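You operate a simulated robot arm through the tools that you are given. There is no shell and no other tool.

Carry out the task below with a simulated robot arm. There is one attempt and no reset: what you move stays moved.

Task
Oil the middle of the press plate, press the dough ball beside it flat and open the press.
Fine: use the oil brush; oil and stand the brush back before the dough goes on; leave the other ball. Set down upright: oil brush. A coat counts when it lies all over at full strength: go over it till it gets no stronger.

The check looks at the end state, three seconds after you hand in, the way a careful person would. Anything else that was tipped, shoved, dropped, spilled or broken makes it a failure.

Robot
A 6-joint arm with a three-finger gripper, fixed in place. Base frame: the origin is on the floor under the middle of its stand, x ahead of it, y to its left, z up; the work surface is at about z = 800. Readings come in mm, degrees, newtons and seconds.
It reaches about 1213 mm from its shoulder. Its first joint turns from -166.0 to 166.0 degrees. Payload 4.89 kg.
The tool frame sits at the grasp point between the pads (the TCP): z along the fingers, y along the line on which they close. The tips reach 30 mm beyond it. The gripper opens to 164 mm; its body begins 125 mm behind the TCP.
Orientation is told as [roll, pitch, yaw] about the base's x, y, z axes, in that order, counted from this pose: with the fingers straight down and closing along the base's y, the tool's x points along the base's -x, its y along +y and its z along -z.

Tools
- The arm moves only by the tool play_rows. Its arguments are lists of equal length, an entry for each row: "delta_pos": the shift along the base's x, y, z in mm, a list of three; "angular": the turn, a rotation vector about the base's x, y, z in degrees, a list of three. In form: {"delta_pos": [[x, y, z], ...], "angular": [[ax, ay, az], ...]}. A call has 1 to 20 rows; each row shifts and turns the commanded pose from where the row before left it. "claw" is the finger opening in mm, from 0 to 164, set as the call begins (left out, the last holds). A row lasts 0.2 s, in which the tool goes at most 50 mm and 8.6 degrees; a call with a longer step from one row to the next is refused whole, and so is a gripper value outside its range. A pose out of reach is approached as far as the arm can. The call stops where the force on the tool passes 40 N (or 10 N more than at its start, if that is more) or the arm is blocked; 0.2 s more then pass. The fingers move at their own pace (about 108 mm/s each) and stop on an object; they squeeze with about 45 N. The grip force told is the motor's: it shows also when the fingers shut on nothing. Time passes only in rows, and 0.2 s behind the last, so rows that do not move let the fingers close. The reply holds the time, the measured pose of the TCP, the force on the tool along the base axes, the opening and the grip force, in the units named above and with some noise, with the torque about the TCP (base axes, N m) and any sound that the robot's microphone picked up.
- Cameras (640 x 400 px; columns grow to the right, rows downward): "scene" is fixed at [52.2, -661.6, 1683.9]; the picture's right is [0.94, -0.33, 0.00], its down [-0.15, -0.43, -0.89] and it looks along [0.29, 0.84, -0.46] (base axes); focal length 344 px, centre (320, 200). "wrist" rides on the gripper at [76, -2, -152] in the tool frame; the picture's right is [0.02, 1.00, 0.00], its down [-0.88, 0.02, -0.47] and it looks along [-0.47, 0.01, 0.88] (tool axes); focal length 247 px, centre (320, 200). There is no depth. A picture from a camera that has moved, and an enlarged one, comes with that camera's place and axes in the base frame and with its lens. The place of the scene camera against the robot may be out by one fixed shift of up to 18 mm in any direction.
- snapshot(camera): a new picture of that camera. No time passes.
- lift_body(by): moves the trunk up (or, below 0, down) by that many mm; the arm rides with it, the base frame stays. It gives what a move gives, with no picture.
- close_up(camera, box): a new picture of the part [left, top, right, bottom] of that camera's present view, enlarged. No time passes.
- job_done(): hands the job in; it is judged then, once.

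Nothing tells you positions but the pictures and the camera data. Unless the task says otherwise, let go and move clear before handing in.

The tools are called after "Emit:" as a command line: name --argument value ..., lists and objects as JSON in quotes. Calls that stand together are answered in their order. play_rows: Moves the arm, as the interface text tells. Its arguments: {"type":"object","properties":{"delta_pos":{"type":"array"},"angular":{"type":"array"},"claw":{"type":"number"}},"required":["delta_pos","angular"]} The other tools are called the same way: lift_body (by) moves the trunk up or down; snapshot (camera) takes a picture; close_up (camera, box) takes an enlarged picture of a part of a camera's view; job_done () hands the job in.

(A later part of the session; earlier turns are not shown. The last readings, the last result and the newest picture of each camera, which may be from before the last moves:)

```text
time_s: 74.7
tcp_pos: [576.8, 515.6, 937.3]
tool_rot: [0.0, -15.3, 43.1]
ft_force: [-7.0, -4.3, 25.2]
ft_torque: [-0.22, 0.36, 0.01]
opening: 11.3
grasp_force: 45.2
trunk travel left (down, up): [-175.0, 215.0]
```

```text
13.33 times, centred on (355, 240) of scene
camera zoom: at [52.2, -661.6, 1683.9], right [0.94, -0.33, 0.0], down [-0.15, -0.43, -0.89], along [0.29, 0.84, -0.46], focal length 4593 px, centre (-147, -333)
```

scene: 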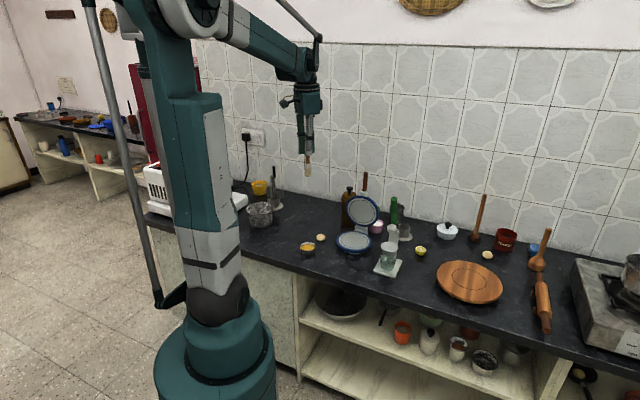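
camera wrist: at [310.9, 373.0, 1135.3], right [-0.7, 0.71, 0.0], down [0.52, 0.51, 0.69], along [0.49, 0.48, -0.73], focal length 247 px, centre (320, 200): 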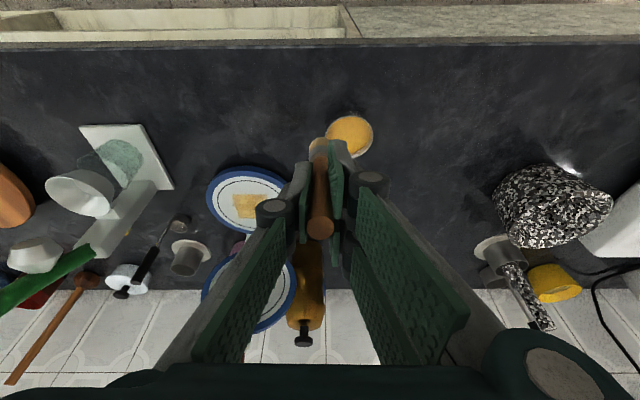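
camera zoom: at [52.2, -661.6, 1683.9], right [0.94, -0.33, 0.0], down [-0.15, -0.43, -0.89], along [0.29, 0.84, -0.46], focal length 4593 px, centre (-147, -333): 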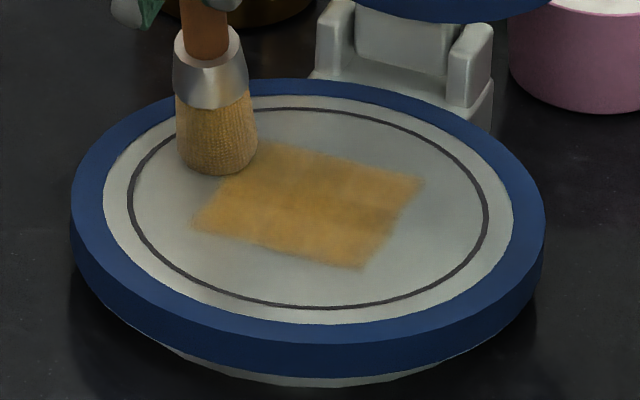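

Getting uniform. Continuing to the rear half.

Emit:
play_rows --delta_pos '[[0, 0, 0.7], [12.3, -13.14, 0], [12.3, -13.14, 0], [12.3, -13.14, 0], [12.3, -13.14, 0], [7.3, 6.83, 0], [-12.3, 13.14, 0], [-12.3, 13.14, 0], [-12.3, 13.14, 0], [-12.3, 13.14, 0], [7.3, 6.83, 0], [12.3, -13.14, 0], [12.3, -13.14, 0], [12.3, -13.14, 0], [12.3, -13.14, 0], [5.84, 5.46, 0], [-12.3, 13.14, 0], [-12.3, 13.14, 0], [-12.3, 13.14, 0], [-12.3, 13.14, 0]]' --angular '[[0, 0, 0], [0, 0, 0], [0, 0, 0], [0, 0, 0], [0, 0, 0], [0, 0, 0], [0, 0, 0], [0, 0, 0], [0, 0, 0], [0, 0, 0], [0, 0, 0], [0, 0, 0], [0, 0, 0], [0, 0, 0], [0, 0, 0], [0, 0, 0], [0, 0, 0], [0, 0, 0], [0, 0, 0], [0, 0, 0]]'

Emit:
close_up --camera "wrist" --box '[220, 40, 340, 160]'

Emit:
close_up --camera "scene" --box '[335, 225, 375, 255]'

```text
time_s: 78.9
tcp_pos: [598.0, 534.4, 939.6]
tool_rot: [0.1, -15.2, 43.2]
ft_force: [0.1, 0.3, -0.1]
ft_torque: [0.02, 0.01, 0.04]
opening: 11.3
grasp_force: 45.0
trunk travel left (down, up): [-175.0, 215.0]
```

```text
3.33 times, centred on (280, 100) of wrist
camera zoom: at [516.2, 454.7, 1067.0], right [-0.7, 0.71, 0.0], down [0.52, 0.51, 0.69], along [0.49, 0.48, -0.73], focal length 823 px, centre (453, 533)
```

zoom: 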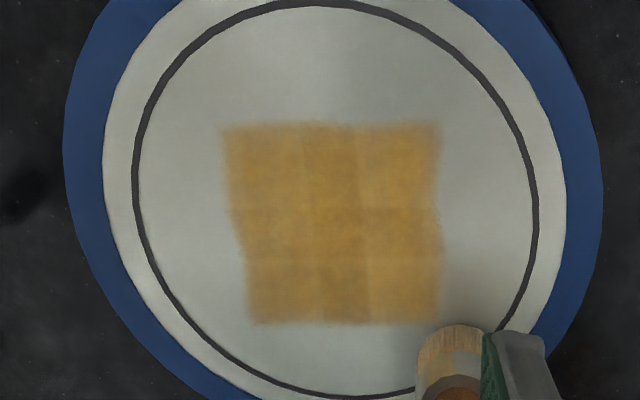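

```text
13.33 times, centred on (355, 240) of scene
camera zoom: at [52.2, -661.6, 1683.9], right [0.94, -0.33, 0.0], down [-0.15, -0.43, -0.89], along [0.29, 0.84, -0.46], focal length 4593 px, centre (-147, -333)
```

zoom: 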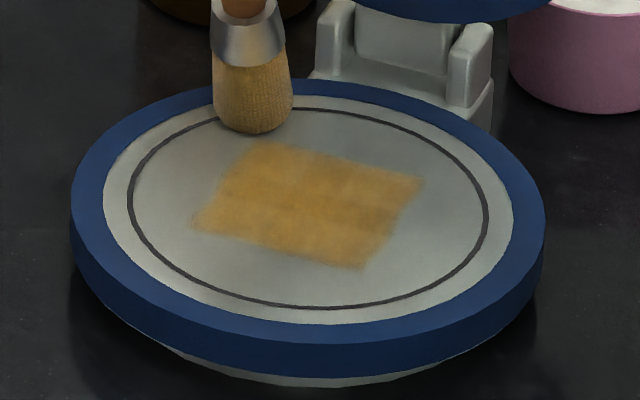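

Some lines at the back may have lost contact. I'll lower to re-establish light pressure and redo the rear.

Emit:
play_rows --delta_pos '[[-5, -4.7, -0.8], [0, 0, 0]]' --angular '[[0, 0, 0], [0, 0, 0]]'

```text
time_s: 79.5
tcp_pos: [593.9, 530.1, 938.2]
tool_rot: [0.1, -15.2, 43.3]
ft_force: [-0.6, -0.2, 3.4]
ft_torque: [0.08, -0.09, -0.01]
opening: 11.6
grasp_force: 44.6
trunk travel left (down, up): [-175.0, 215.0]
```

Emit:
play_rows --delta_pos '[[0, 0, -0.6], [12.3, -13.14, 0], [12.3, -13.14, 0], [12.3, -13.14, 0], [12.3, -13.14, 0], [-5.84, -5.46, 0], [-12.3, 13.14, 0], [-12.3, 13.14, 0], [-12.3, 13.14, 0], [-12.3, 13.14, 0], [-5.84, -5.46, 0], [12.3, -13.14, 0], [12.3, -13.14, 0], [12.3, -13.14, 0], [12.3, -13.14, 0], [-5.84, -5.46, 0], [-12.3, 13.14, 0], [-12.3, 13.14, 0], [-12.3, 13.14, 0], [-12.3, 13.14, 0]]' --angular '[[0, 0, 0], [0, 0, 0], [0, 0, 0], [0, 0, 0], [0, 0, 0], [0, 0, 0], [0, 0, 0], [0, 0, 0], [0, 0, 0], [0, 0, 0], [0, 0, 0], [0, 0, 0], [0, 0, 0], [0, 0, 0], [0, 0, 0], [0, 0, 0], [0, 0, 0], [0, 0, 0], [0, 0, 0], [0, 0, 0]]'

Emit:
close_up --camera "wrist" --box '[220, 40, 340, 160]'

Emit:
close_up --camera "scene" --box '[335, 225, 375, 255]'

```text
time_s: 83.7
tcp_pos: [574.3, 510.8, 938.4]
tool_rot: [0.2, -15.2, 43.3]
ft_force: [2.1, -1.7, 9.1]
ft_torque: [-0.09, -0.33, -0.04]
opening: 11.3
grasp_force: 45.2
trunk travel left (down, up): [-175.0, 215.0]
```

```text
3.33 times, centred on (280, 100) of wrist
camera zoom: at [493.4, 431.4, 1065.8], right [-0.7, 0.71, 0.0], down [0.52, 0.51, 0.69], along [0.49, 0.48, -0.73], focal length 823 px, centre (453, 533)
```

zoom: 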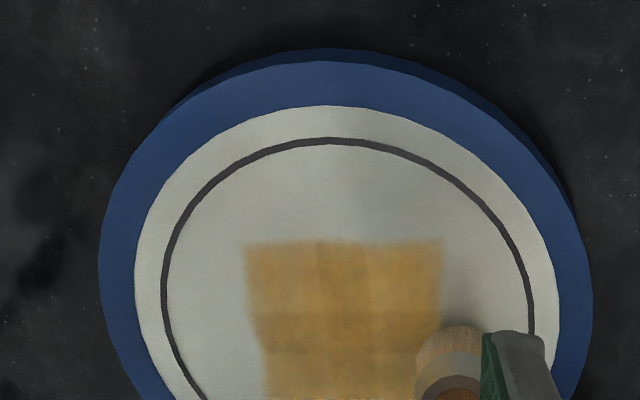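

```text
13.33 times, centred on (355, 240) of scene
camera zoom: at [52.2, -661.6, 1683.9], right [0.94, -0.33, 0.0], down [-0.15, -0.43, -0.89], along [0.29, 0.84, -0.46], focal length 4593 px, centre (-147, -333)
```

zoom: 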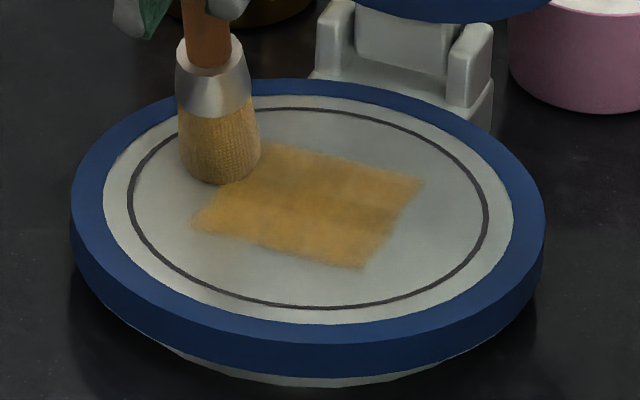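

I'll do one more dip and one more full pass, then compare for any change.

Emit:
play_rows --delta_pos '[[0, 0, 20], [0, 0, 30], [-38.8, -2.8, 0], [-38.8, -2.8, 0], [-38.8, -2.8, 0], [-38.8, -2.8, 0], [-38.8, -2.8, 0], [0, 0, -25], [0, 0, -20], [0, 0, -8], [0, 0, -1.5], [0, 0, 0]]' --angular '[[0, 0, 0], [0, 0, 0], [0, 0, 0], [0, 0, 0], [0, 0, 0], [0, 0, 0], [0, 0, 0], [0, 0, 0], [0, 0, 0], [0, 0, 0], [0, 0, 0], [0, 0, 0]]'

Emit:
close_up --camera "scene" --box '[335, 225, 375, 255]'

Emit:
close_up --camera "scene" --box '[280, 210, 340, 270]'

```text
time_s: 86.3
tcp_pos: [381.2, 499.8, 935.3]
tool_rot: [0.1, -15.2, 43.2]
ft_force: [0.7, 1.5, -0.5]
ft_torque: [-0.05, 0.0, -0.01]
opening: 11.4
grasp_force: 45.0
trunk travel left (down, up): [-175.0, 215.0]
```

```text
13.33 times, centred on (355, 240) of scene
camera zoom: at [52.2, -661.6, 1683.9], right [0.94, -0.33, 0.0], down [-0.15, -0.43, -0.89], along [0.29, 0.84, -0.46], focal length 4593 px, centre (-147, -333)
```

zoom: 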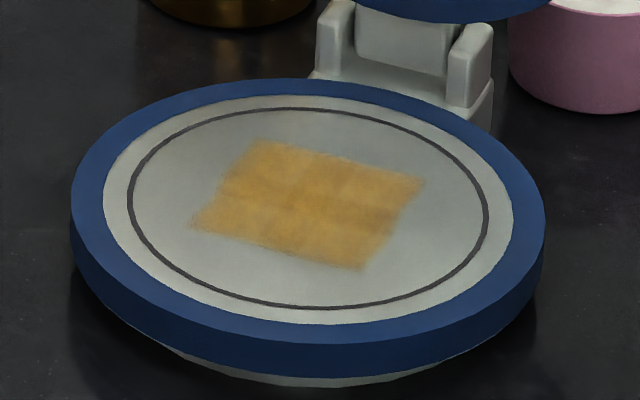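

```text
6.67 times, centred on (310, 240) of scene
camera zoom: at [52.2, -661.6, 1683.9], right [0.94, -0.33, 0.0], down [-0.15, -0.43, -0.89], along [0.29, 0.84, -0.46], focal length 2296 px, centre (387, -67)
```

zoom: 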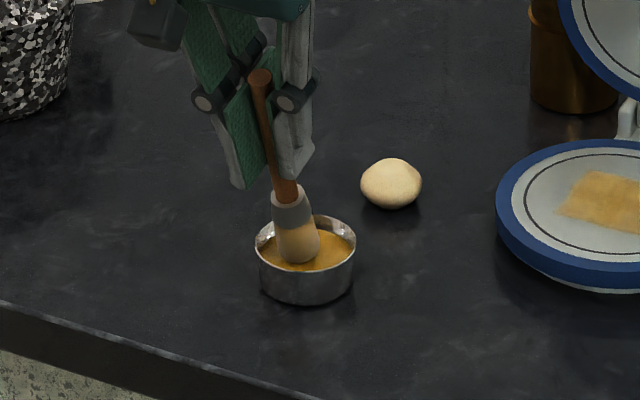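

Emit:
play_rows --delta_pos '[[0, 0, -2], [0, 0, -1], [0, 0, 0], [0, 0, 0]]' --angular '[[0, 0, 0], [0, 0, 0], [0, 0, 0], [0, 0, 0]]'

```text
time_s: 87.3
tcp_pos: [380.4, 499.2, 933.3]
tool_rot: [0.1, -15.2, 43.2]
ft_force: [-1.7, -1.8, 24.2]
ft_torque: [0.24, -0.21, 0.02]
opening: 11.2
grasp_force: 44.9
trunk travel left (down, up): [-175.0, 215.0]
```

Emit:
play_rows --delta_pos '[[0, 0, 1], [0, 0, 0], [0, 0, 20], [0, 0, 28], [42, -3.1, 0], [42, -3.1, 0], [42, -3.1, 0], [42, -3.1, 0], [0, 0, -25], [0, 0, -17.5], [0, 0, 0]]' --angular '[[0, 0, 0], [0, 0, 0], [0, 0, 0], [0, 0, 0], [0, 0, 0], [0, 0, 0], [0, 0, 0], [0, 0, 0], [0, 0, 0], [0, 0, 0], [0, 0, 0]]'

Emit:
close_up --camera "wrist" --box '[220, 60, 340, 180]'

```text
time_s: 89.7
tcp_pos: [549.5, 483.9, 938.2]
tool_rot: [0.1, -15.1, 43.2]
ft_force: [1.6, 0.0, 14.3]
ft_torque: [0.25, -0.33, 0.01]
opening: 11.4
grasp_force: 45.4
trunk travel left (down, up): [-175.0, 215.0]
```

```text
3.33 times, centred on (280, 120) of wrist
camera zoom: at [467.6, 404.7, 1065.6], right [-0.7, 0.71, 0.0], down [0.52, 0.51, 0.69], along [0.49, 0.48, -0.73], focal length 823 px, centre (453, 467)
```

zoom: 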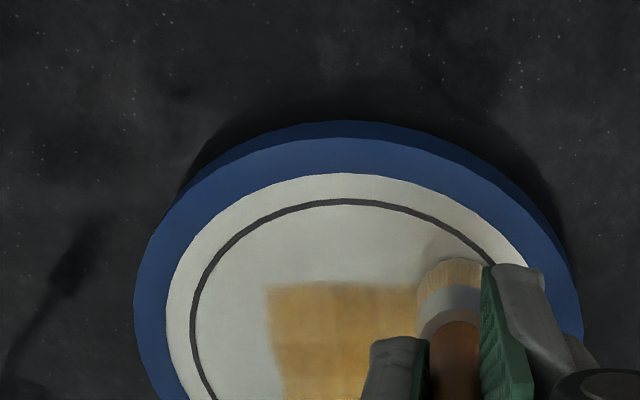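

Contact 14 N. Full raster pass again.

Emit:
play_rows --delta_pos '[[12.3, -13.14, 0], [12.3, -13.14, 0], [12.3, -13.14, 0], [12.3, -13.14, 0], [7.3, 6.83, 0], [-12.3, 13.14, 0], [-12.3, 13.14, 0], [-12.3, 13.14, 0], [-12.3, 13.14, 0], [7.3, 6.83, 0], [12.3, -13.14, 0], [12.3, -13.14, 0], [12.3, -13.14, 0], [12.3, -13.14, 0], [7.3, 6.83, 0], [-12.3, 13.14, 0], [-12.3, 13.14, 0], [-12.3, 13.14, 0], [-12.3, 13.14, 0], [7.3, 6.83, 0]]' --angular '[[0, 0, 0], [0, 0, 0], [0, 0, 0], [0, 0, 0], [0, 0, 0], [0, 0, 0], [0, 0, 0], [0, 0, 0], [0, 0, 0], [0, 0, 0], [0, 0, 0], [0, 0, 0], [0, 0, 0], [0, 0, 0], [0, 0, 0], [0, 0, 0], [0, 0, 0], [0, 0, 0], [0, 0, 0], [0, 0, 0]]'

```text
time_s: 93.0
tcp_pos: [615.0, 462.1, 937.7]
tool_rot: [0.0, -15.3, 43.0]
ft_force: [-5.2, 0.4, 27.2]
ft_torque: [0.49, 0.26, 0.12]
opening: 11.2
grasp_force: 44.6
trunk travel left (down, up): [-175.0, 215.0]
stopped in row 16: the force on the tool passed its limit at 44 N (the readings are from after the stop); the commanded pose is now the measured one
```

Emit:
play_rows --delta_pos '[[0, 0, 0.9], [-10.93, 11.68, 0], [-10.93, 11.68, 0], [-10.93, 11.68, 0], [-10.93, 11.68, 0], [7.3, 6.83, 0], [12.3, -13.14, 0], [12.3, -13.14, 0], [12.3, -13.14, 0], [12.3, -13.14, 0], [7.3, 6.83, -0.2], [-12.3, 13.14, 0], [-12.3, 13.14, 0], [-12.3, 13.14, 0], [-12.3, 13.14, 0], [5.84, 5.46, -0.2], [12.3, -13.14, 0], [12.3, -13.14, 0], [12.3, -13.14, 0], [12.3, -13.14, 0]]' --angular '[[0, 0, 0], [0, 0, 0], [0, 0, 0], [0, 0, 0], [0, 0, 0], [0, 0, 0], [0, 0, 0], [0, 0, 0], [0, 0, 0], [0, 0, 0], [0, 0, 0], [0, 0, 0], [0, 0, 0], [0, 0, 0], [0, 0, 0], [0, 0, 0], [0, 0, 0], [0, 0, 0], [0, 0, 0], [0, 0, 0]]'

Emit:
close_up --camera "wrist" --box '[310, 60, 430, 180]'

Emit:
close_up --camera "scene" --box '[335, 225, 375, 255]'

```text
time_s: 97.2
tcp_pos: [640.9, 474.5, 937.8]
tool_rot: [-0.2, -15.3, 43.2]
ft_force: [-2.1, 2.7, 22.6]
ft_torque: [0.55, -0.1, 0.08]
opening: 11.2
grasp_force: 44.8
trunk travel left (down, up): [-175.0, 215.0]
```

```text
3.33 times, centred on (370, 120) of wrist
camera zoom: at [557.5, 395.8, 1064.8], right [-0.7, 0.72, -0.01], down [0.51, 0.51, 0.69], along [0.5, 0.48, -0.73], focal length 823 px, centre (153, 467)
```

zoom: 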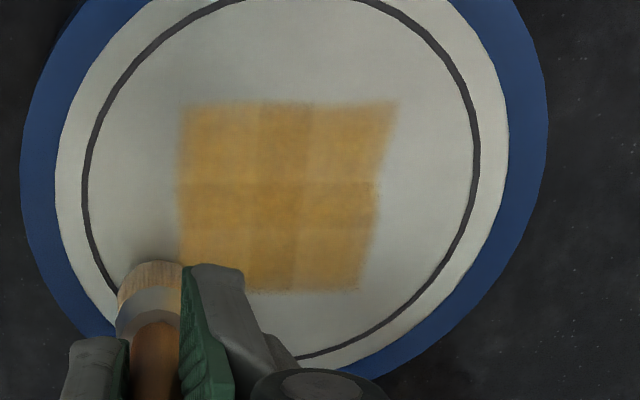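

```text
13.33 times, centred on (355, 240) of scene
camera zoom: at [52.2, -661.6, 1683.9], right [0.94, -0.33, 0.0], down [-0.15, -0.43, -0.89], along [0.29, 0.84, -0.46], focal length 4593 px, centre (-147, -333)
```

zoom: 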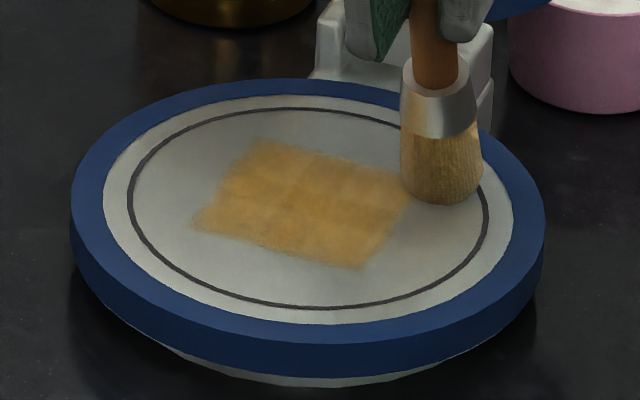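

The coat now shows an even amber with only the overlap pattern of its texture. One more cross-direction pass to confirm it's not getting any stronger.

Emit:
play_rows --delta_pos '[[-0.4, 10.6, 0.5], [-12.05, -11.27, 0], [-12.05, -11.27, 0], [-12.05, -11.27, 0], [-12.05, -11.27, 0], [-9.56, 10.22, 0], [12.05, 11.27, 0], [12.05, 11.27, 0], [12.05, 11.27, 0], [12.05, 11.27, 0], [-9.56, 10.22, 0], [-12.05, -11.27, 0], [-12.05, -11.27, 0], [-12.05, -11.27, 0], [-12.05, -11.27, 0], [-9.56, 10.22, 0], [12.05, 11.27, 0], [12.05, 11.27, 0], [12.05, 11.27, 0], [12.05, 11.27, 0]]' --angular '[[0, 0, 0], [0, 0, 0], [0, 0, 0], [0, 0, 0], [0, 0, 0], [0, 0, 0], [0, 0, 0], [0, 0, 0], [0, 0, 0], [0, 0, 0], [0, 0, 0], [0, 0, 0], [0, 0, 0], [0, 0, 0], [0, 0, 0], [0, 0, 0], [0, 0, 0], [0, 0, 0], [0, 0, 0], [0, 0, 0]]'

Emit:
close_up --camera "wrist" --box '[240, 40, 360, 160]'

Emit:
close_up --camera "scene" --box '[335, 225, 375, 255]'

```text
time_s: 98.8
tcp_pos: [590.5, 457.7, 937.3]
tool_rot: [0.1, -15.3, 43.2]
ft_force: [0.8, -0.5, 34.4]
ft_torque: [0.39, -0.58, -0.01]
opening: 11.5
grasp_force: 45.1
trunk travel left (down, up): [-175.0, 215.0]
stopped in row 7: the force on the tool passed its limit at 42 N (the readings are from after the stop); the commanded pose is now the measured one
```

```text
3.33 times, centred on (300, 100) of wrist
camera zoom: at [509.1, 378.4, 1064.5], right [-0.7, 0.72, -0.01], down [0.52, 0.51, 0.69], along [0.5, 0.48, -0.72], focal length 823 px, centre (387, 533)
```

zoom: 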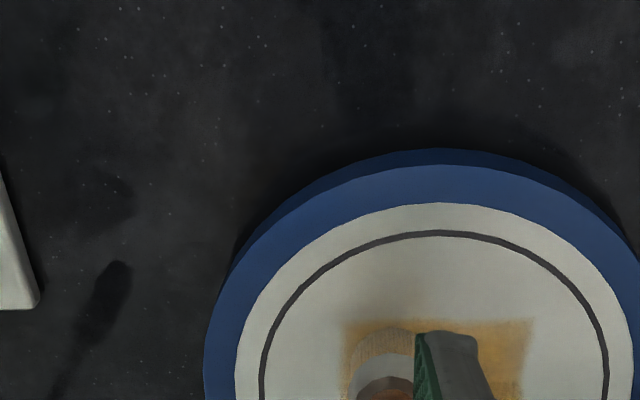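

```text
13.33 times, centred on (355, 240) of scene
camera zoom: at [52.2, -661.6, 1683.9], right [0.94, -0.33, 0.0], down [-0.15, -0.43, -0.89], along [0.29, 0.84, -0.46], focal length 4593 px, centre (-147, -333)
```

zoom: 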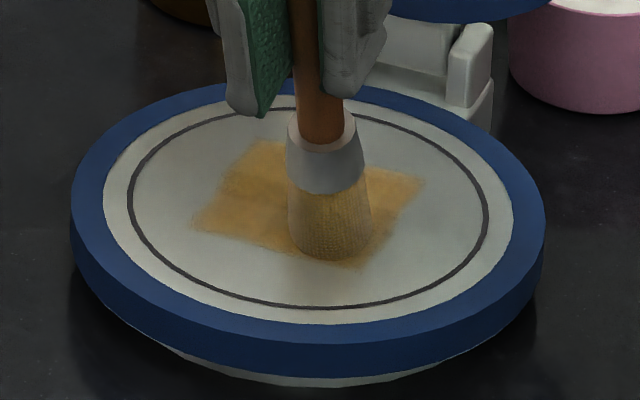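

Emit:
play_rows --delta_pos '[[0, 0, 1.2], [12.05, 11.27, 0], [12.05, 11.27, 0], [12.05, 11.27, 0], [-9.56, 10.22, -0.3], [-12.05, -11.27, 0], [-12.05, -11.27, 0], [-12.05, -11.27, 0], [-12.05, -11.27, 0], [-9.56, 10.22, 0], [12.05, 11.27, 0.2], [12.05, 11.27, 0], [12.05, 11.27, 0], [12.05, 11.27, 0], [-9.56, 10.22, -0.2], [-12.05, -11.27, 0], [-12.05, -11.27, 0], [-12.05, -11.27, 0], [-12.05, -11.27, 0], [0, 0, 0]]' --angular '[[0, 0, 0], [0, 0, 0], [0, 0, 0], [0, 0, 0], [0, 0, 0], [0, 0, 0], [0, 0, 0], [0, 0, 0], [0, 0, 0], [0, 0, 0], [0, 0, 0], [0, 0, 0], [0, 0, 0], [0, 0, 0], [0, 0, 0], [0, 0, 0], [0, 0, 0], [0, 0, 0], [0, 0, 0], [0, 0, 0]]'

Emit:
close_up --camera "scene" --box '[335, 225, 375, 255]'

```text
time_s: 103.0
tcp_pos: [550.9, 477.1, 937.2]
tool_rot: [0.0, -15.2, 43.2]
ft_force: [-0.7, -0.4, 20.1]
ft_torque: [0.27, -0.17, 0.01]
opening: 11.6
grasp_force: 44.8
trunk travel left (down, up): [-175.0, 215.0]
```

```text
13.33 times, centred on (355, 240) of scene
camera zoom: at [52.2, -661.6, 1683.9], right [0.94, -0.33, 0.0], down [-0.15, -0.43, -0.89], along [0.29, 0.84, -0.46], focal length 4593 px, centre (-147, -333)
```

zoom: 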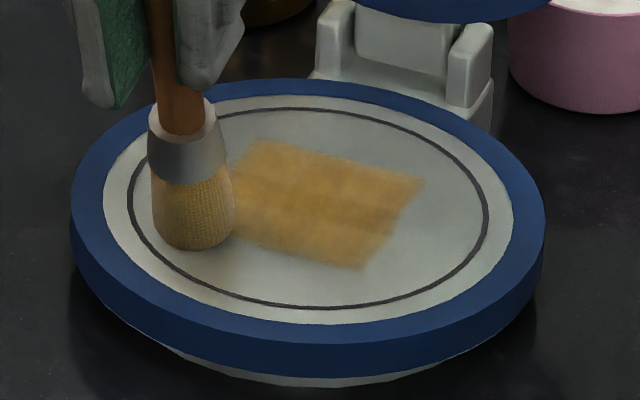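

Lifting clear for a good comparison look at the coat.

Emit:
play_rows --delta_pos '[[0, 0, 20], [-13.7, 14.6, 25], [-13.7, 14.6, 25], [0, 0, 0]]' --angular '[[0, 0, 0], [0, 0, 0], [0, 0, 0], [0, 0, 0]]'

Emit:
close_up --camera "wrist" --box '[210, 90, 310, 190]'

Emit:
close_up --camera "scene" --box '[335, 225, 375, 255]'

```text
time_s: 104.0
tcp_pos: [523.7, 508.7, 1006.5]
tool_rot: [0.1, -15.2, 43.3]
ft_force: [0.0, 0.6, -0.4]
ft_torque: [0.06, -0.01, -0.01]
opening: 11.4
grasp_force: 44.9
trunk travel left (down, up): [-175.0, 215.0]
```

```text
4.00 times, centred on (260, 140) of wrist
camera zoom: at [441.3, 428.9, 1135.0], right [-0.7, 0.72, -0.01], down [0.52, 0.51, 0.69], along [0.49, 0.48, -0.73], focal length 988 px, centre (560, 440)
```

zoom: 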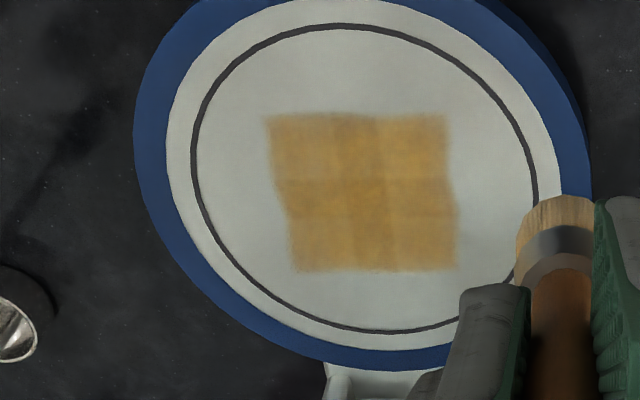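

```text
13.33 times, centred on (355, 240) of scene
camera zoom: at [52.2, -661.6, 1683.9], right [0.94, -0.33, 0.0], down [-0.15, -0.43, -0.89], along [0.29, 0.84, -0.46], focal length 4593 px, centre (-147, -333)
```

zoom: 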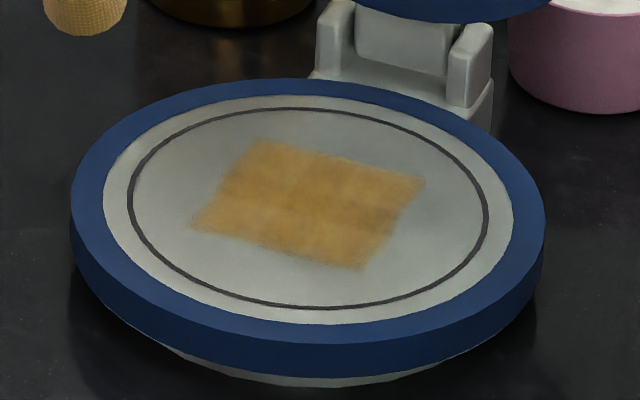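

It looks even, but I want to be sure it's saturated: one more dip and a pass focused on edges and corners, then compare from this same viewpoint.

Emit:
play_rows --delta_pos '[[-47.7, -3.6, 0], [-47.7, -3.6, 0], [-47.8, -3.5, 0], [0, 0, -30], [0, 0, -25], [0, 0, -13], [0, 0, -3], [0, 0, -2], [0, 0, 0]]' --angular '[[0, 0, 0], [0, 0, 0], [0, 0, 0], [0, 0, 0], [0, 0, 0], [0, 0, 0], [0, 0, 0], [0, 0, 0], [0, 0, 0]]'

Emit:
close_up --camera "wrist" --box '[240, 40, 400, 200]'

```text
time_s: 106.0
tcp_pos: [379.3, 496.0, 933.8]
tool_rot: [-0.1, -15.1, 43.2]
ft_force: [0.4, -0.8, -0.1]
ft_torque: [0.01, 0.03, 0.0]
opening: 11.3
grasp_force: 44.9
trunk travel left (down, up): [-175.0, 215.0]
```

```text
2.50 times, centred on (320, 120) of wrist
camera zoom: at [298.2, 417.1, 1061.3], right [-0.7, 0.72, -0.01], down [0.52, 0.51, 0.69], along [0.49, 0.48, -0.73], focal length 617 px, centre (320, 400)
```

zoom: 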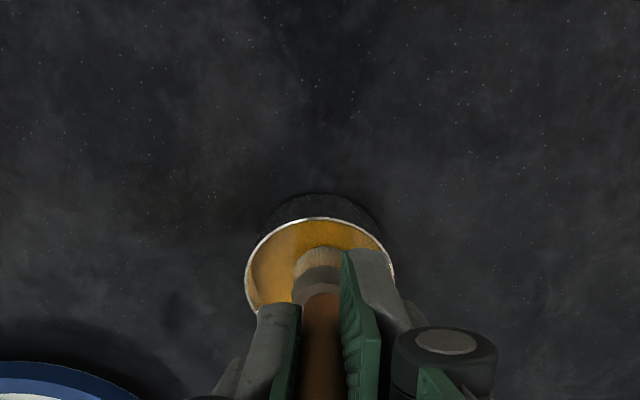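

Emit:
play_rows --delta_pos '[[0, 0, -1.5], [0, 0, -1], [0, 0, 0], [0, 0, 0]]' --angular '[[0, 0, 0], [0, 0, 0], [0, 0, 0], [0, 0, 0]]'

```text
time_s: 107.0
tcp_pos: [379.9, 495.5, 931.9]
tool_rot: [-0.1, -15.3, 43.2]
ft_force: [-0.5, 0.7, 2.3]
ft_torque: [0.09, -0.06, 0.02]
opening: 11.4
grasp_force: 44.5
trunk travel left (down, up): [-175.0, 215.0]
```

Emit:
play_rows --delta_pos '[[0, 0, -0.8], [0, 0, 0], [0, 0, 0], [0, 0, 20], [0, 0, 28], [42, -2.2, 0], [42, -2.2, 0], [42, -2.2, 0], [42.6, -2.2, 0], [0, 0, -25], [0, 0, -17], [0, 0, 0]]' --angular '[[0, 0, 0], [0, 0, 0], [0, 0, 0], [0, 0, 0], [0, 0, 0], [0, 0, 0], [0, 0, 0], [0, 0, 0], [0, 0, 0], [0, 0, 0], [0, 0, 0], [0, 0, 0]]'

Emit:
close_up --camera "scene" --box '[330, 210, 380, 260]'

```text
time_s: 109.8
tcp_pos: [548.3, 484.9, 937.2]
tool_rot: [0.1, -15.3, 43.2]
ft_force: [-3.6, -3.0, 31.6]
ft_torque: [0.28, -0.03, 0.02]
opening: 11.2
grasp_force: 44.7
trunk travel left (down, up): [-175.0, 215.0]
stopped in row 12: the force on the tool passed its limit at 41 N (the readings are from after the stop); the commanded pose is now the measured one
```

```text
8.00 times, centred on (355, 235) of scene
camera zoom: at [52.2, -661.6, 1683.9], right [0.94, -0.33, 0.0], down [-0.15, -0.43, -0.89], along [0.29, 0.84, -0.46], focal length 2756 px, centre (40, -80)
```

zoom: 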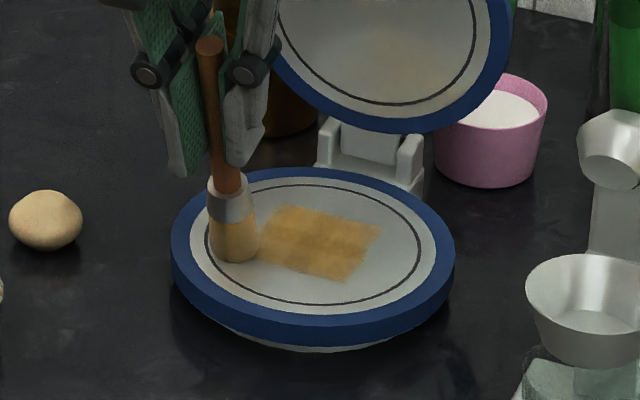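

Emit:
play_rows --delta_pos '[[2.2, 2.05, 1.1], [12.3, -13.14, 0], [12.3, -13.14, 0], [12.3, -13.14, 0], [12.3, -13.14, 0], [5.84, 5.46, 0], [-12.3, 13.14, 0], [-12.3, 13.14, 0], [-12.3, 13.14, 0], [-12.3, 13.14, 0], [12.4, 11.6, 0.1], [12.4, 11.6, 0], [12.4, 11.6, 0], [12.3, -13.14, -0.2], [12.3, -13.14, 0], [12.3, -13.14, 0], [12.3, -13.14, 0], [-5.84, -5.46, 0], [-12.3, 13.14, 0], [-12.3, 13.14, 0]]' --angular '[[0, 0, 0], [0, 0, 0], [0, 0, 0], [0, 0, 0], [0, 0, 0], [0, 0, 0], [0, 0, 0], [0, 0, 0], [0, 0, 0], [0, 0, 0], [0, 0, 0], [0, 0, 0], [0, 0, 0], [0, 0, 0], [0, 0, 0], [0, 0, 0], [0, 0, 0], [0, 0, 0], [0, 0, 0], [0, 0, 0]]'

```text
time_s: 110.6
tcp_pos: [570.5, 468.2, 936.8]
tool_rot: [0.1, -15.5, 43.2]
ft_force: [-2.1, -2.4, 30.5]
ft_torque: [0.02, -0.23, -0.04]
opening: 11.2
grasp_force: 44.6
trunk travel left (down, up): [-175.0, 215.0]
stopped in row 3: the force on the tool passed its limit at 44 N (the readings are from after the stop); the commanded pose is now the measured one
```

Emit:
play_rows --delta_pos '[[0, 0, 1.5], [12.3, -13.14, 0], [12.3, -13.14, 0], [5.5, -5.9, 0], [5.84, 5.46, 0], [-12.3, 13.14, 0], [-12.3, 13.14, 0], [-12.3, 13.14, 0], [-12.3, 13.14, 0], [12.4, 11.6, 0.2], [12.4, 11.6, 0.2], [12.4, 11.6, 0], [12.3, -13.14, -0.2], [12.3, -13.14, 0], [12.3, -13.14, 0], [12.3, -13.14, 0], [-5.84, -5.46, 0], [-12.3, 13.14, 0], [-12.3, 13.14, 0], [-12.3, 13.14, 0]]' --angular '[[0, 0, 0], [0, 0, 0], [0, 0, 0], [0, 0, 0], [0, 0, 0], [0, 0, 0], [0, 0, 0], [0, 0, 0], [0, 0, 0], [0, 0, 0], [0, 0, 0], [0, 0, 0], [0, 0, 0], [0, 0, 0], [0, 0, 0], [0, 0, 0], [0, 0, 0], [0, 0, 0], [0, 0, 0], [0, 0, 0]]'

Emit:
close_up --camera "scene" --box '[335, 225, 375, 255]'

```text
time_s: 114.8
tcp_pos: [602.1, 510.4, 937.0]
tool_rot: [0.1, -15.4, 43.1]
ft_force: [1.9, -3.3, 14.1]
ft_torque: [-0.02, -0.5, -0.05]
opening: 11.6
grasp_force: 44.9
trunk travel left (down, up): [-175.0, 215.0]
```

```text
13.33 times, centred on (355, 240) of scene
camera zoom: at [52.2, -661.6, 1683.9], right [0.94, -0.33, 0.0], down [-0.15, -0.43, -0.89], along [0.29, 0.84, -0.46], focal length 4593 px, centre (-147, -333)
```

zoom: 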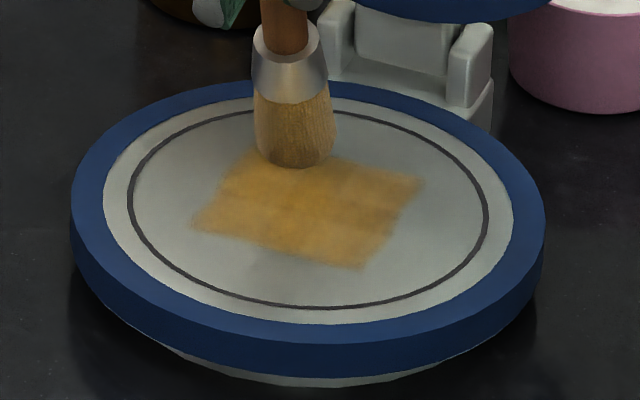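

Emit:
play_rows --delta_pos '[[-12.3, 13.14, 0], [-7.3, -6.83, 0], [12.3, -13.14, 0], [12.3, -13.14, 0], [12.3, -13.14, 0], [12.3, -13.14, 0], [-7.3, -6.83, 0], [-12.3, 13.14, 0], [-12.3, 13.14, 0], [-12.3, 13.14, 0], [-12.3, 13.14, 0], [-7.3, -6.83, 0], [12.3, -13.14, 0], [12.3, -13.14, 0], [12.3, -13.14, 0], [12.3, -13.14, 0], [0, 0, 0]]' --angular '[[0, 0, 0], [0, 0, 0], [0, 0, 0], [0, 0, 0], [0, 0, 0], [0, 0, 0], [0, 0, 0], [0, 0, 0], [0, 0, 0], [0, 0, 0], [0, 0, 0], [0, 0, 0], [0, 0, 0], [0, 0, 0], [0, 0, 0], [0, 0, 0], [0, 0, 0]]'

```text
time_s: 118.4
tcp_pos: [616.4, 448.9, 937.5]
tool_rot: [0.1, -15.3, 43.2]
ft_force: [0.2, 1.0, 0.5]
ft_torque: [-0.07, 0.0, -0.02]
opening: 11.4
grasp_force: 44.7
trunk travel left (down, up): [-175.0, 215.0]
```

Emit:
play_rows --delta_pos '[[0, 0, 25], [0, 0, 44], [-30.9, 20, 0], [-30.9, 20, 0], [-30.9, 19.8, 0], [0, 0, 0]]' --angular '[[0, 0, 0], [0, 0, 0], [0, 0, 0], [0, 0, 0], [0, 0, 0], [0, 0, 0]]'

Emit:
close_up --camera "wrist" --box '[210, 90, 310, 190]'

Emit:
close_up --camera "scene" --box '[335, 225, 375, 255]'

```text
time_s: 119.8
tcp_pos: [524.0, 509.6, 1008.5]
tool_rot: [0.2, -15.4, 43.2]
ft_force: [0.3, 0.0, -0.4]
ft_torque: [-0.03, -0.02, 0.02]
opening: 11.3
grasp_force: 44.6
trunk travel left (down, up): [-175.0, 215.0]
```

```text
4.00 times, centred on (260, 140) of wrist
camera zoom: at [443.1, 428.7, 1136.2], right [-0.7, 0.71, 0.0], down [0.52, 0.51, 0.69], along [0.49, 0.48, -0.72], focal length 988 px, centre (560, 440)
```

zoom: 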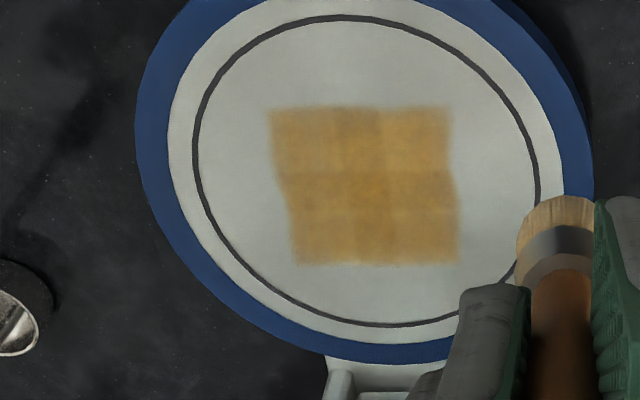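

```text
13.33 times, centred on (355, 240) of scene
camera zoom: at [52.2, -661.6, 1683.9], right [0.94, -0.33, 0.0], down [-0.15, -0.43, -0.89], along [0.29, 0.84, -0.46], focal length 4593 px, centre (-147, -333)
```

zoom: 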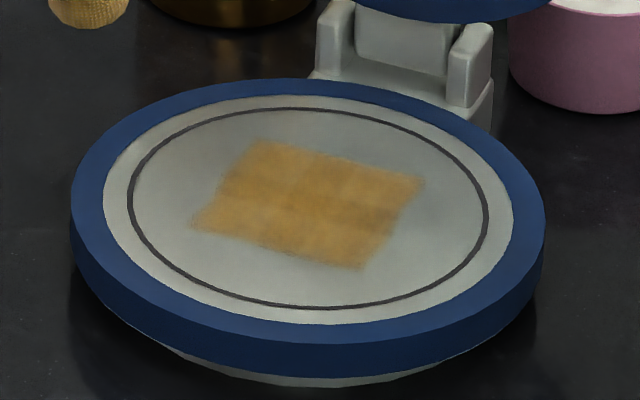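

No further change – the coat is saturated. Now I'll take the brush back: rise high, undo the tilt and yaw, and move over its stand.

Emit:
play_rows --delta_pos '[[0, 0, 45], [0, 0, 45], [0, 0, 45], [0, 0, 45], [0, 0, 45], [0, 0, 20], [0, 0, 20], [0, 0, 0], [0, 0, 0], [0, 0, 0], [0, 0, 0], [42, -2, 0], [42, -2, 0], [42, -2, 0], [42, -2, 0], [42, -2, 0], [42, -2, 0], [42, -2, 0], [42, -2, 0], [0, 0, 0]]' --angular '[[0, 0, 0], [0, 0, 0], [0, 0, 0], [-5.2, 5.55, 0], [-5.2, 5.55, 0], [0, 0, -7.2], [0, 0, -7.2], [0, 0, -7.2], [0, 0, -7.2], [0, 0, -7.2], [0, 0, -7.2], [0, 0, 0], [0, 0, 0], [0, 0, 0], [0, 0, 0], [0, 0, 0], [0, 0, 0], [0, 0, 0], [0, 0, 0], [0, 0, 0]]'

Emit:
snapshot --camera "wrist"

Emit:
close_up --camera "scene" --box '[320, 80, 480, 280]'

```text
time_s: 124.0
tcp_pos: [863.0, 497.2, 1271.3]
tool_rot: [0.1, -0.1, 0.0]
ft_force: [1.0, 1.0, -1.1]
ft_torque: [-0.07, 0.15, -0.01]
opening: 11.3
grasp_force: 44.9
trunk travel left (down, up): [-175.0, 215.0]
```

```text
taken
camera wrist: at [785.6, 495.2, 1424.2], right [-0.02, 1.0, 0.0], down [0.88, 0.02, 0.47], along [0.47, 0.01, -0.88], focal length 247 px, centre (320, 200)
```

wrist: 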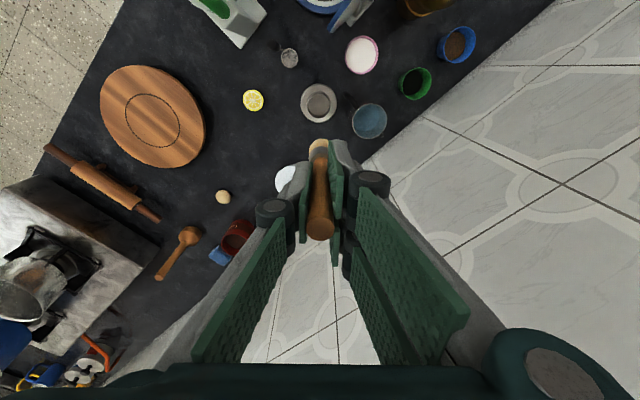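

```text
2.00 times, centred on (400, 180) of scene
camera zoom: at [52.2, -661.6, 1683.9], right [0.94, -0.33, 0.0], down [-0.15, -0.43, -0.89], along [0.29, 0.84, -0.46], focal length 689 px, centre (160, 240)
```

zoom: 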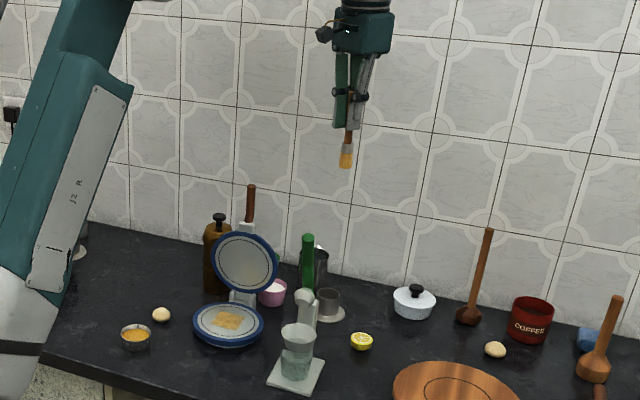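

Aligned above the stand. Descending part-way to verify the bristles are over the pot mouth.

Emit:
play_rows --delta_pos '[[-2.5, -2.5, 0], [0, 0, -45], [0, 0, -45], [0, 0, -45], [0, 0, -45], [0, 0, -45], [0, 0, -35], [0, 0, 0]]' --angular '[[0, 0, 0], [0, 0, 0], [0, 0, 0], [0, 0, 0], [0, 0, 0], [0, 0, 0], [0, 0, 0], [0, 0, 0]]'

Emit:
close_up --camera "wrist" --box '[270, 80, 370, 180]'

Emit:
close_up --camera "scene" --box '[380, 180, 430, 250]'

```text
time_s: 125.8
tcp_pos: [860.1, 494.8, 1014.2]
tool_rot: [0.0, -0.1, 0.0]
ft_force: [0.5, 0.7, -0.7]
ft_torque: [-0.02, 0.08, 0.03]
opening: 11.4
grasp_force: 44.4
trunk travel left (down, up): [-175.0, 215.0]
```

```text
4.00 times, centred on (320, 130) of wrist
camera zoom: at [783.9, 491.8, 1165.8], right [-0.02, 1.0, 0.0], down [0.88, 0.02, 0.47], along [0.47, 0.01, -0.88], focal length 988 px, centre (320, 480)
```

zoom: 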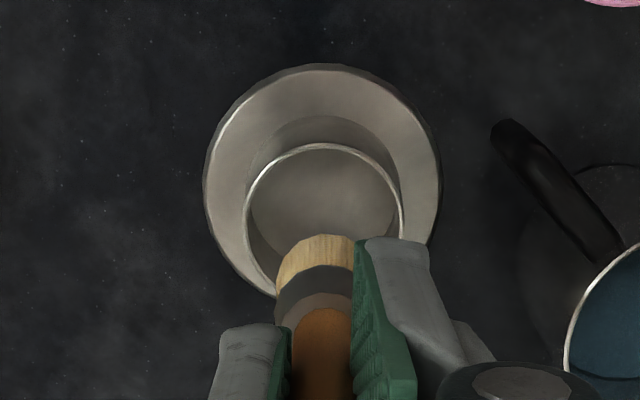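

```text
5.71 times, centred on (405, 215) of scene
camera zoom: at [52.2, -661.6, 1683.9], right [0.94, -0.33, 0.0], down [-0.15, -0.43, -0.89], along [0.29, 0.84, -0.46], focal length 1968 px, centre (-166, 114)
```

zoom: 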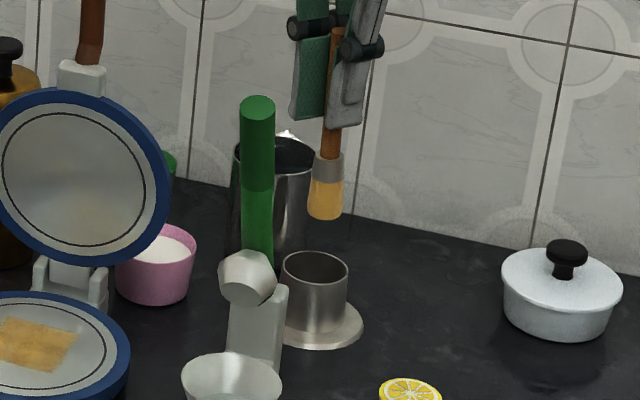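

Very close; correcting by (−3, +2) mm and lowering to just above the rim, then in.

Emit:
play_rows --delta_pos '[[-3, 2, -20], [0, 0, -20], [0, 0, -8], [0, 0, 0]]' --angular '[[0, 0, 0], [0, 0, 0], [0, 0, 0], [0, 0, 0]]'

Emit:
close_up --camera "wrist" --box '[270, 80, 370, 180]'

Emit:
close_up --camera "scene" --box '[390, 195, 430, 245]'

```text
time_s: 126.8
tcp_pos: [858.1, 492.4, 964.9]
tool_rot: [0.1, 0.0, 0.0]
ft_force: [0.9, 0.4, -0.9]
ft_torque: [-0.05, 0.02, 0.0]
opening: 11.3
grasp_force: 45.0
trunk travel left (down, up): [-175.0, 215.0]
```

```text
4.00 times, centred on (320, 130) of wrist
camera zoom: at [780.1, 490.9, 1117.3], right [-0.02, 1.0, 0.0], down [0.88, 0.02, 0.47], along [0.47, 0.01, -0.88], focal length 988 px, centre (320, 480)
```

zoom: 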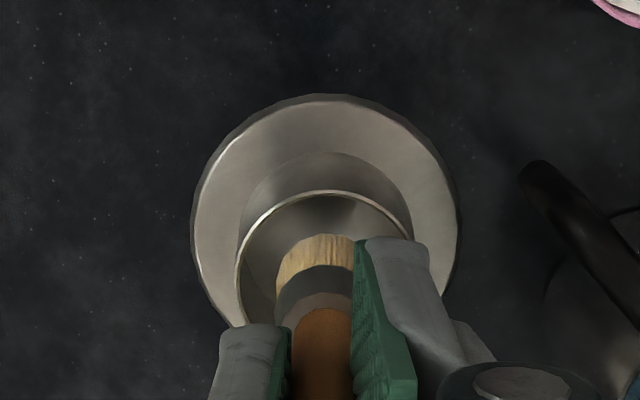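

```text
8.00 times, centred on (410, 220) of scene
camera zoom: at [52.2, -661.6, 1683.9], right [0.94, -0.33, 0.0], down [-0.15, -0.43, -0.89], along [0.29, 0.84, -0.46], focal length 2756 px, centre (-400, 40)
```

zoom: 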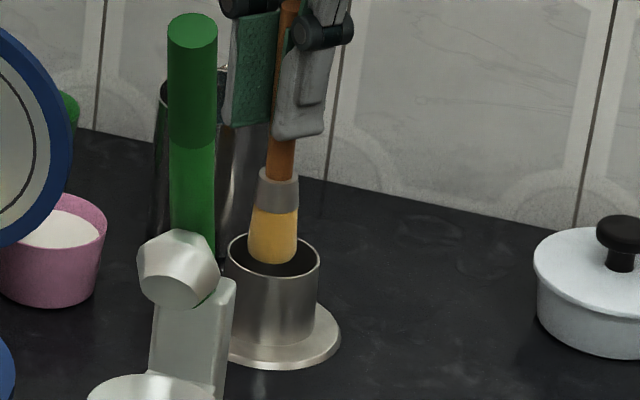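

Centred in the mouth within 2 mm. Lowering it into the stand.

Emit:
play_rows --delta_pos '[[0, 1.5, -10], [0, 0, -12], [0, 0, -10], [0, 0, -8], [0, 0, -4], [0, 0, 0]]' --angular '[[0, 0, 0], [0, 0, 0], [0, 0, 0], [0, 0, 0], [0, 0, 0], [0, 0, 0]]'

Emit:
close_up --camera "wrist" --box '[270, 80, 370, 180]'

Emit:
close_up --camera "scene" --box '[390, 195, 430, 245]'

```text
time_s: 128.2
tcp_pos: [856.8, 495.7, 919.7]
tool_rot: [0.1, -0.1, 0.0]
ft_force: [0.1, -0.1, -0.2]
ft_torque: [0.04, 0.03, -0.07]
opening: 11.3
grasp_force: 44.9
trunk travel left (down, up): [-175.0, 215.0]
```

```text
4.00 times, centred on (320, 130) of wrist
camera zoom: at [778.8, 493.6, 1072.7], right [-0.02, 1.0, 0.0], down [0.88, 0.02, 0.47], along [0.47, 0.01, -0.88], focal length 988 px, centre (320, 480)
```

zoom: 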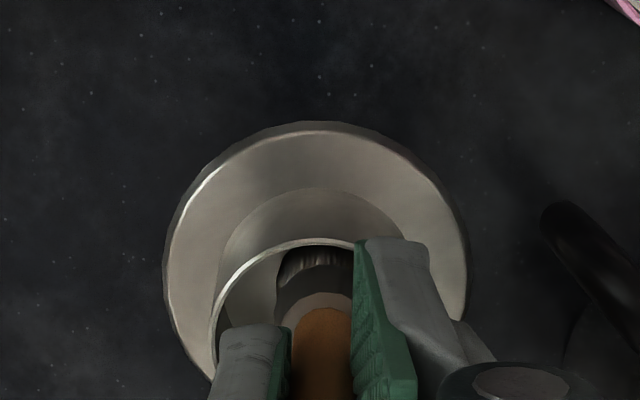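

```text
8.00 times, centred on (410, 220) of scene
camera zoom: at [52.2, -661.6, 1683.9], right [0.94, -0.33, 0.0], down [-0.15, -0.43, -0.89], along [0.29, 0.84, -0.46], focal length 2756 px, centre (-400, 40)
```

zoom: 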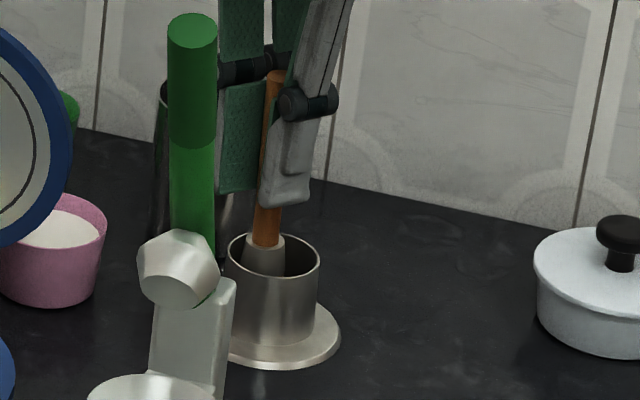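

Emit:
play_rows --delta_pos '[[3, 0, -1], [0, 0, -1.5], [0, 0, 0]]' --angular '[[0, 0, 0], [0, 0, 0], [0, 0, 0]]'

```text
time_s: 129.0
tcp_pos: [858.2, 495.8, 918.2]
tool_rot: [0.1, -0.1, 0.1]
ft_force: [-0.1, -0.4, -0.4]
ft_torque: [-0.03, 0.0, -0.01]
opening: 11.1
grasp_force: 45.2
trunk travel left (down, up): [-175.0, 215.0]
```

Emit:
play_rows --delta_pos '[[0, 0, -1.5], [0, 0, -1], [0, 0, 0]]' --angular '[[0, 0, 0], [0, 0, 0], [0, 0, 0]]'

```text
time_s: 129.8
tcp_pos: [857.7, 495.1, 918.0]
tool_rot: [0.2, -0.2, 0.1]
ft_force: [2.0, 4.8, 29.0]
ft_torque: [0.59, 0.01, -0.05]
opening: 11.4
grasp_force: 44.8
trunk travel left (down, up): [-175.0, 215.0]
```

Touching the floor of the stand. Easing up slightly and releasing.

Emit:
play_rows --delta_pos '[[0, 0, 1.5], [0, 0, 0]]' --angular '[[0, 0, 0], [0, 0, 0]]'

Emit:
play_rows --delta_pos '[[0, 0, 0], [0, 0, 0], [0, 0, 0], [0, 0, 0]]' --angular '[[0, 0, 0], [0, 0, 0], [0, 0, 0], [0, 0, 0]]' --claw 55

Emit:
snapshot --camera "wrist"

Emit:
close_up --camera "scene" --box '[390, 195, 430, 245]'

```text
time_s: 130.4
tcp_pos: [857.0, 493.7, 917.7]
tool_rot: [0.1, -0.2, 0.1]
ft_force: [-2.8, 0.2, 8.5]
ft_torque: [-0.07, 0.28, 0.02]
opening: 11.2
grasp_force: 45.2
trunk travel left (down, up): [-175.0, 215.0]
```

```text
time_s: 131.4
tcp_pos: [858.1, 495.7, 915.8]
tool_rot: [0.1, -0.2, 0.0]
ft_force: [0.4, -0.6, 0.2]
ft_torque: [-0.01, 0.03, -0.02]
opening: 55.1
grasp_force: 0.1
trunk travel left (down, up): [-175.0, 215.0]
```

```text
taken
camera wrist: at [781.1, 493.1, 1069.2], right [-0.02, 1.0, 0.0], down [0.88, 0.02, 0.47], along [0.47, 0.01, -0.88], focal length 247 px, centre (320, 200)
```

wrist: 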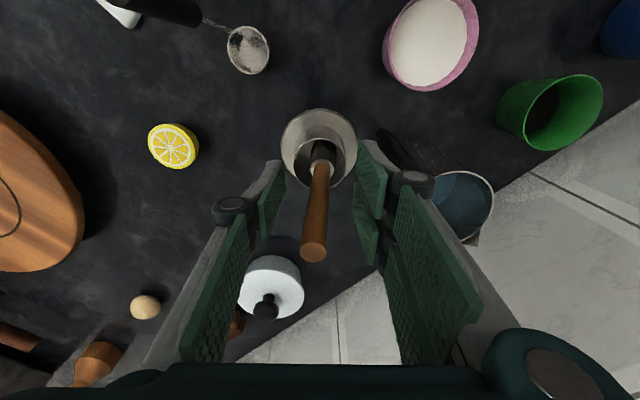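

```text
8.00 times, centred on (410, 220) of scene
camera zoom: at [52.2, -661.6, 1683.9], right [0.94, -0.33, 0.0], down [-0.15, -0.43, -0.89], along [0.29, 0.84, -0.46], focal length 2756 px, centre (-400, 40)
```

zoom: 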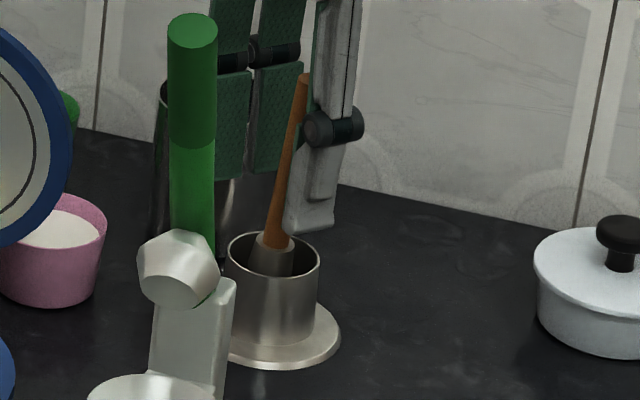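

The brush is released and standing in its pot, leaning a bit. I'll zoom in to judge the lean.

Emit:
close_up --camera "wrist" --box '[260, 100, 380, 270]'

Emit:
close_up --camera "scene" --box '[395, 200, 425, 240]'

```text
2.35 times, centred on (320, 185) of wrist
camera zoom: at [781.1, 493.1, 1069.2], right [-0.02, 1.0, 0.0], down [0.88, 0.02, 0.47], along [0.47, 0.01, -0.88], focal length 581 px, centre (320, 235)
```

zoom: 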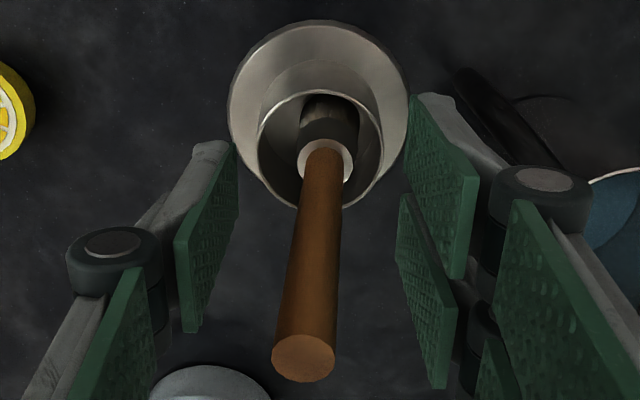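

```text
10.00 times, centred on (410, 220) of scene
camera zoom: at [52.2, -661.6, 1683.9], right [0.94, -0.33, 0.0], down [-0.15, -0.43, -0.89], along [0.29, 0.84, -0.46], focal length 3444 px, centre (-580, 0)
```

zoom: 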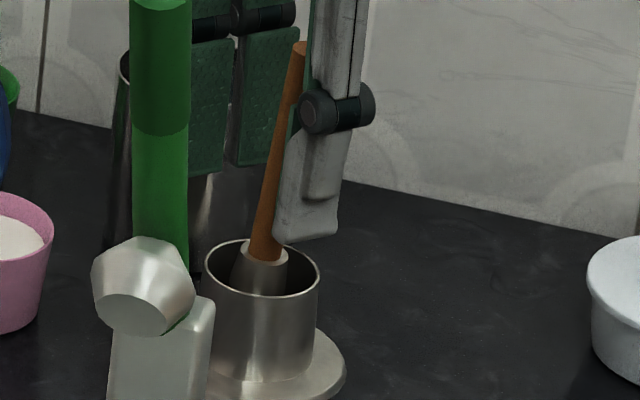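

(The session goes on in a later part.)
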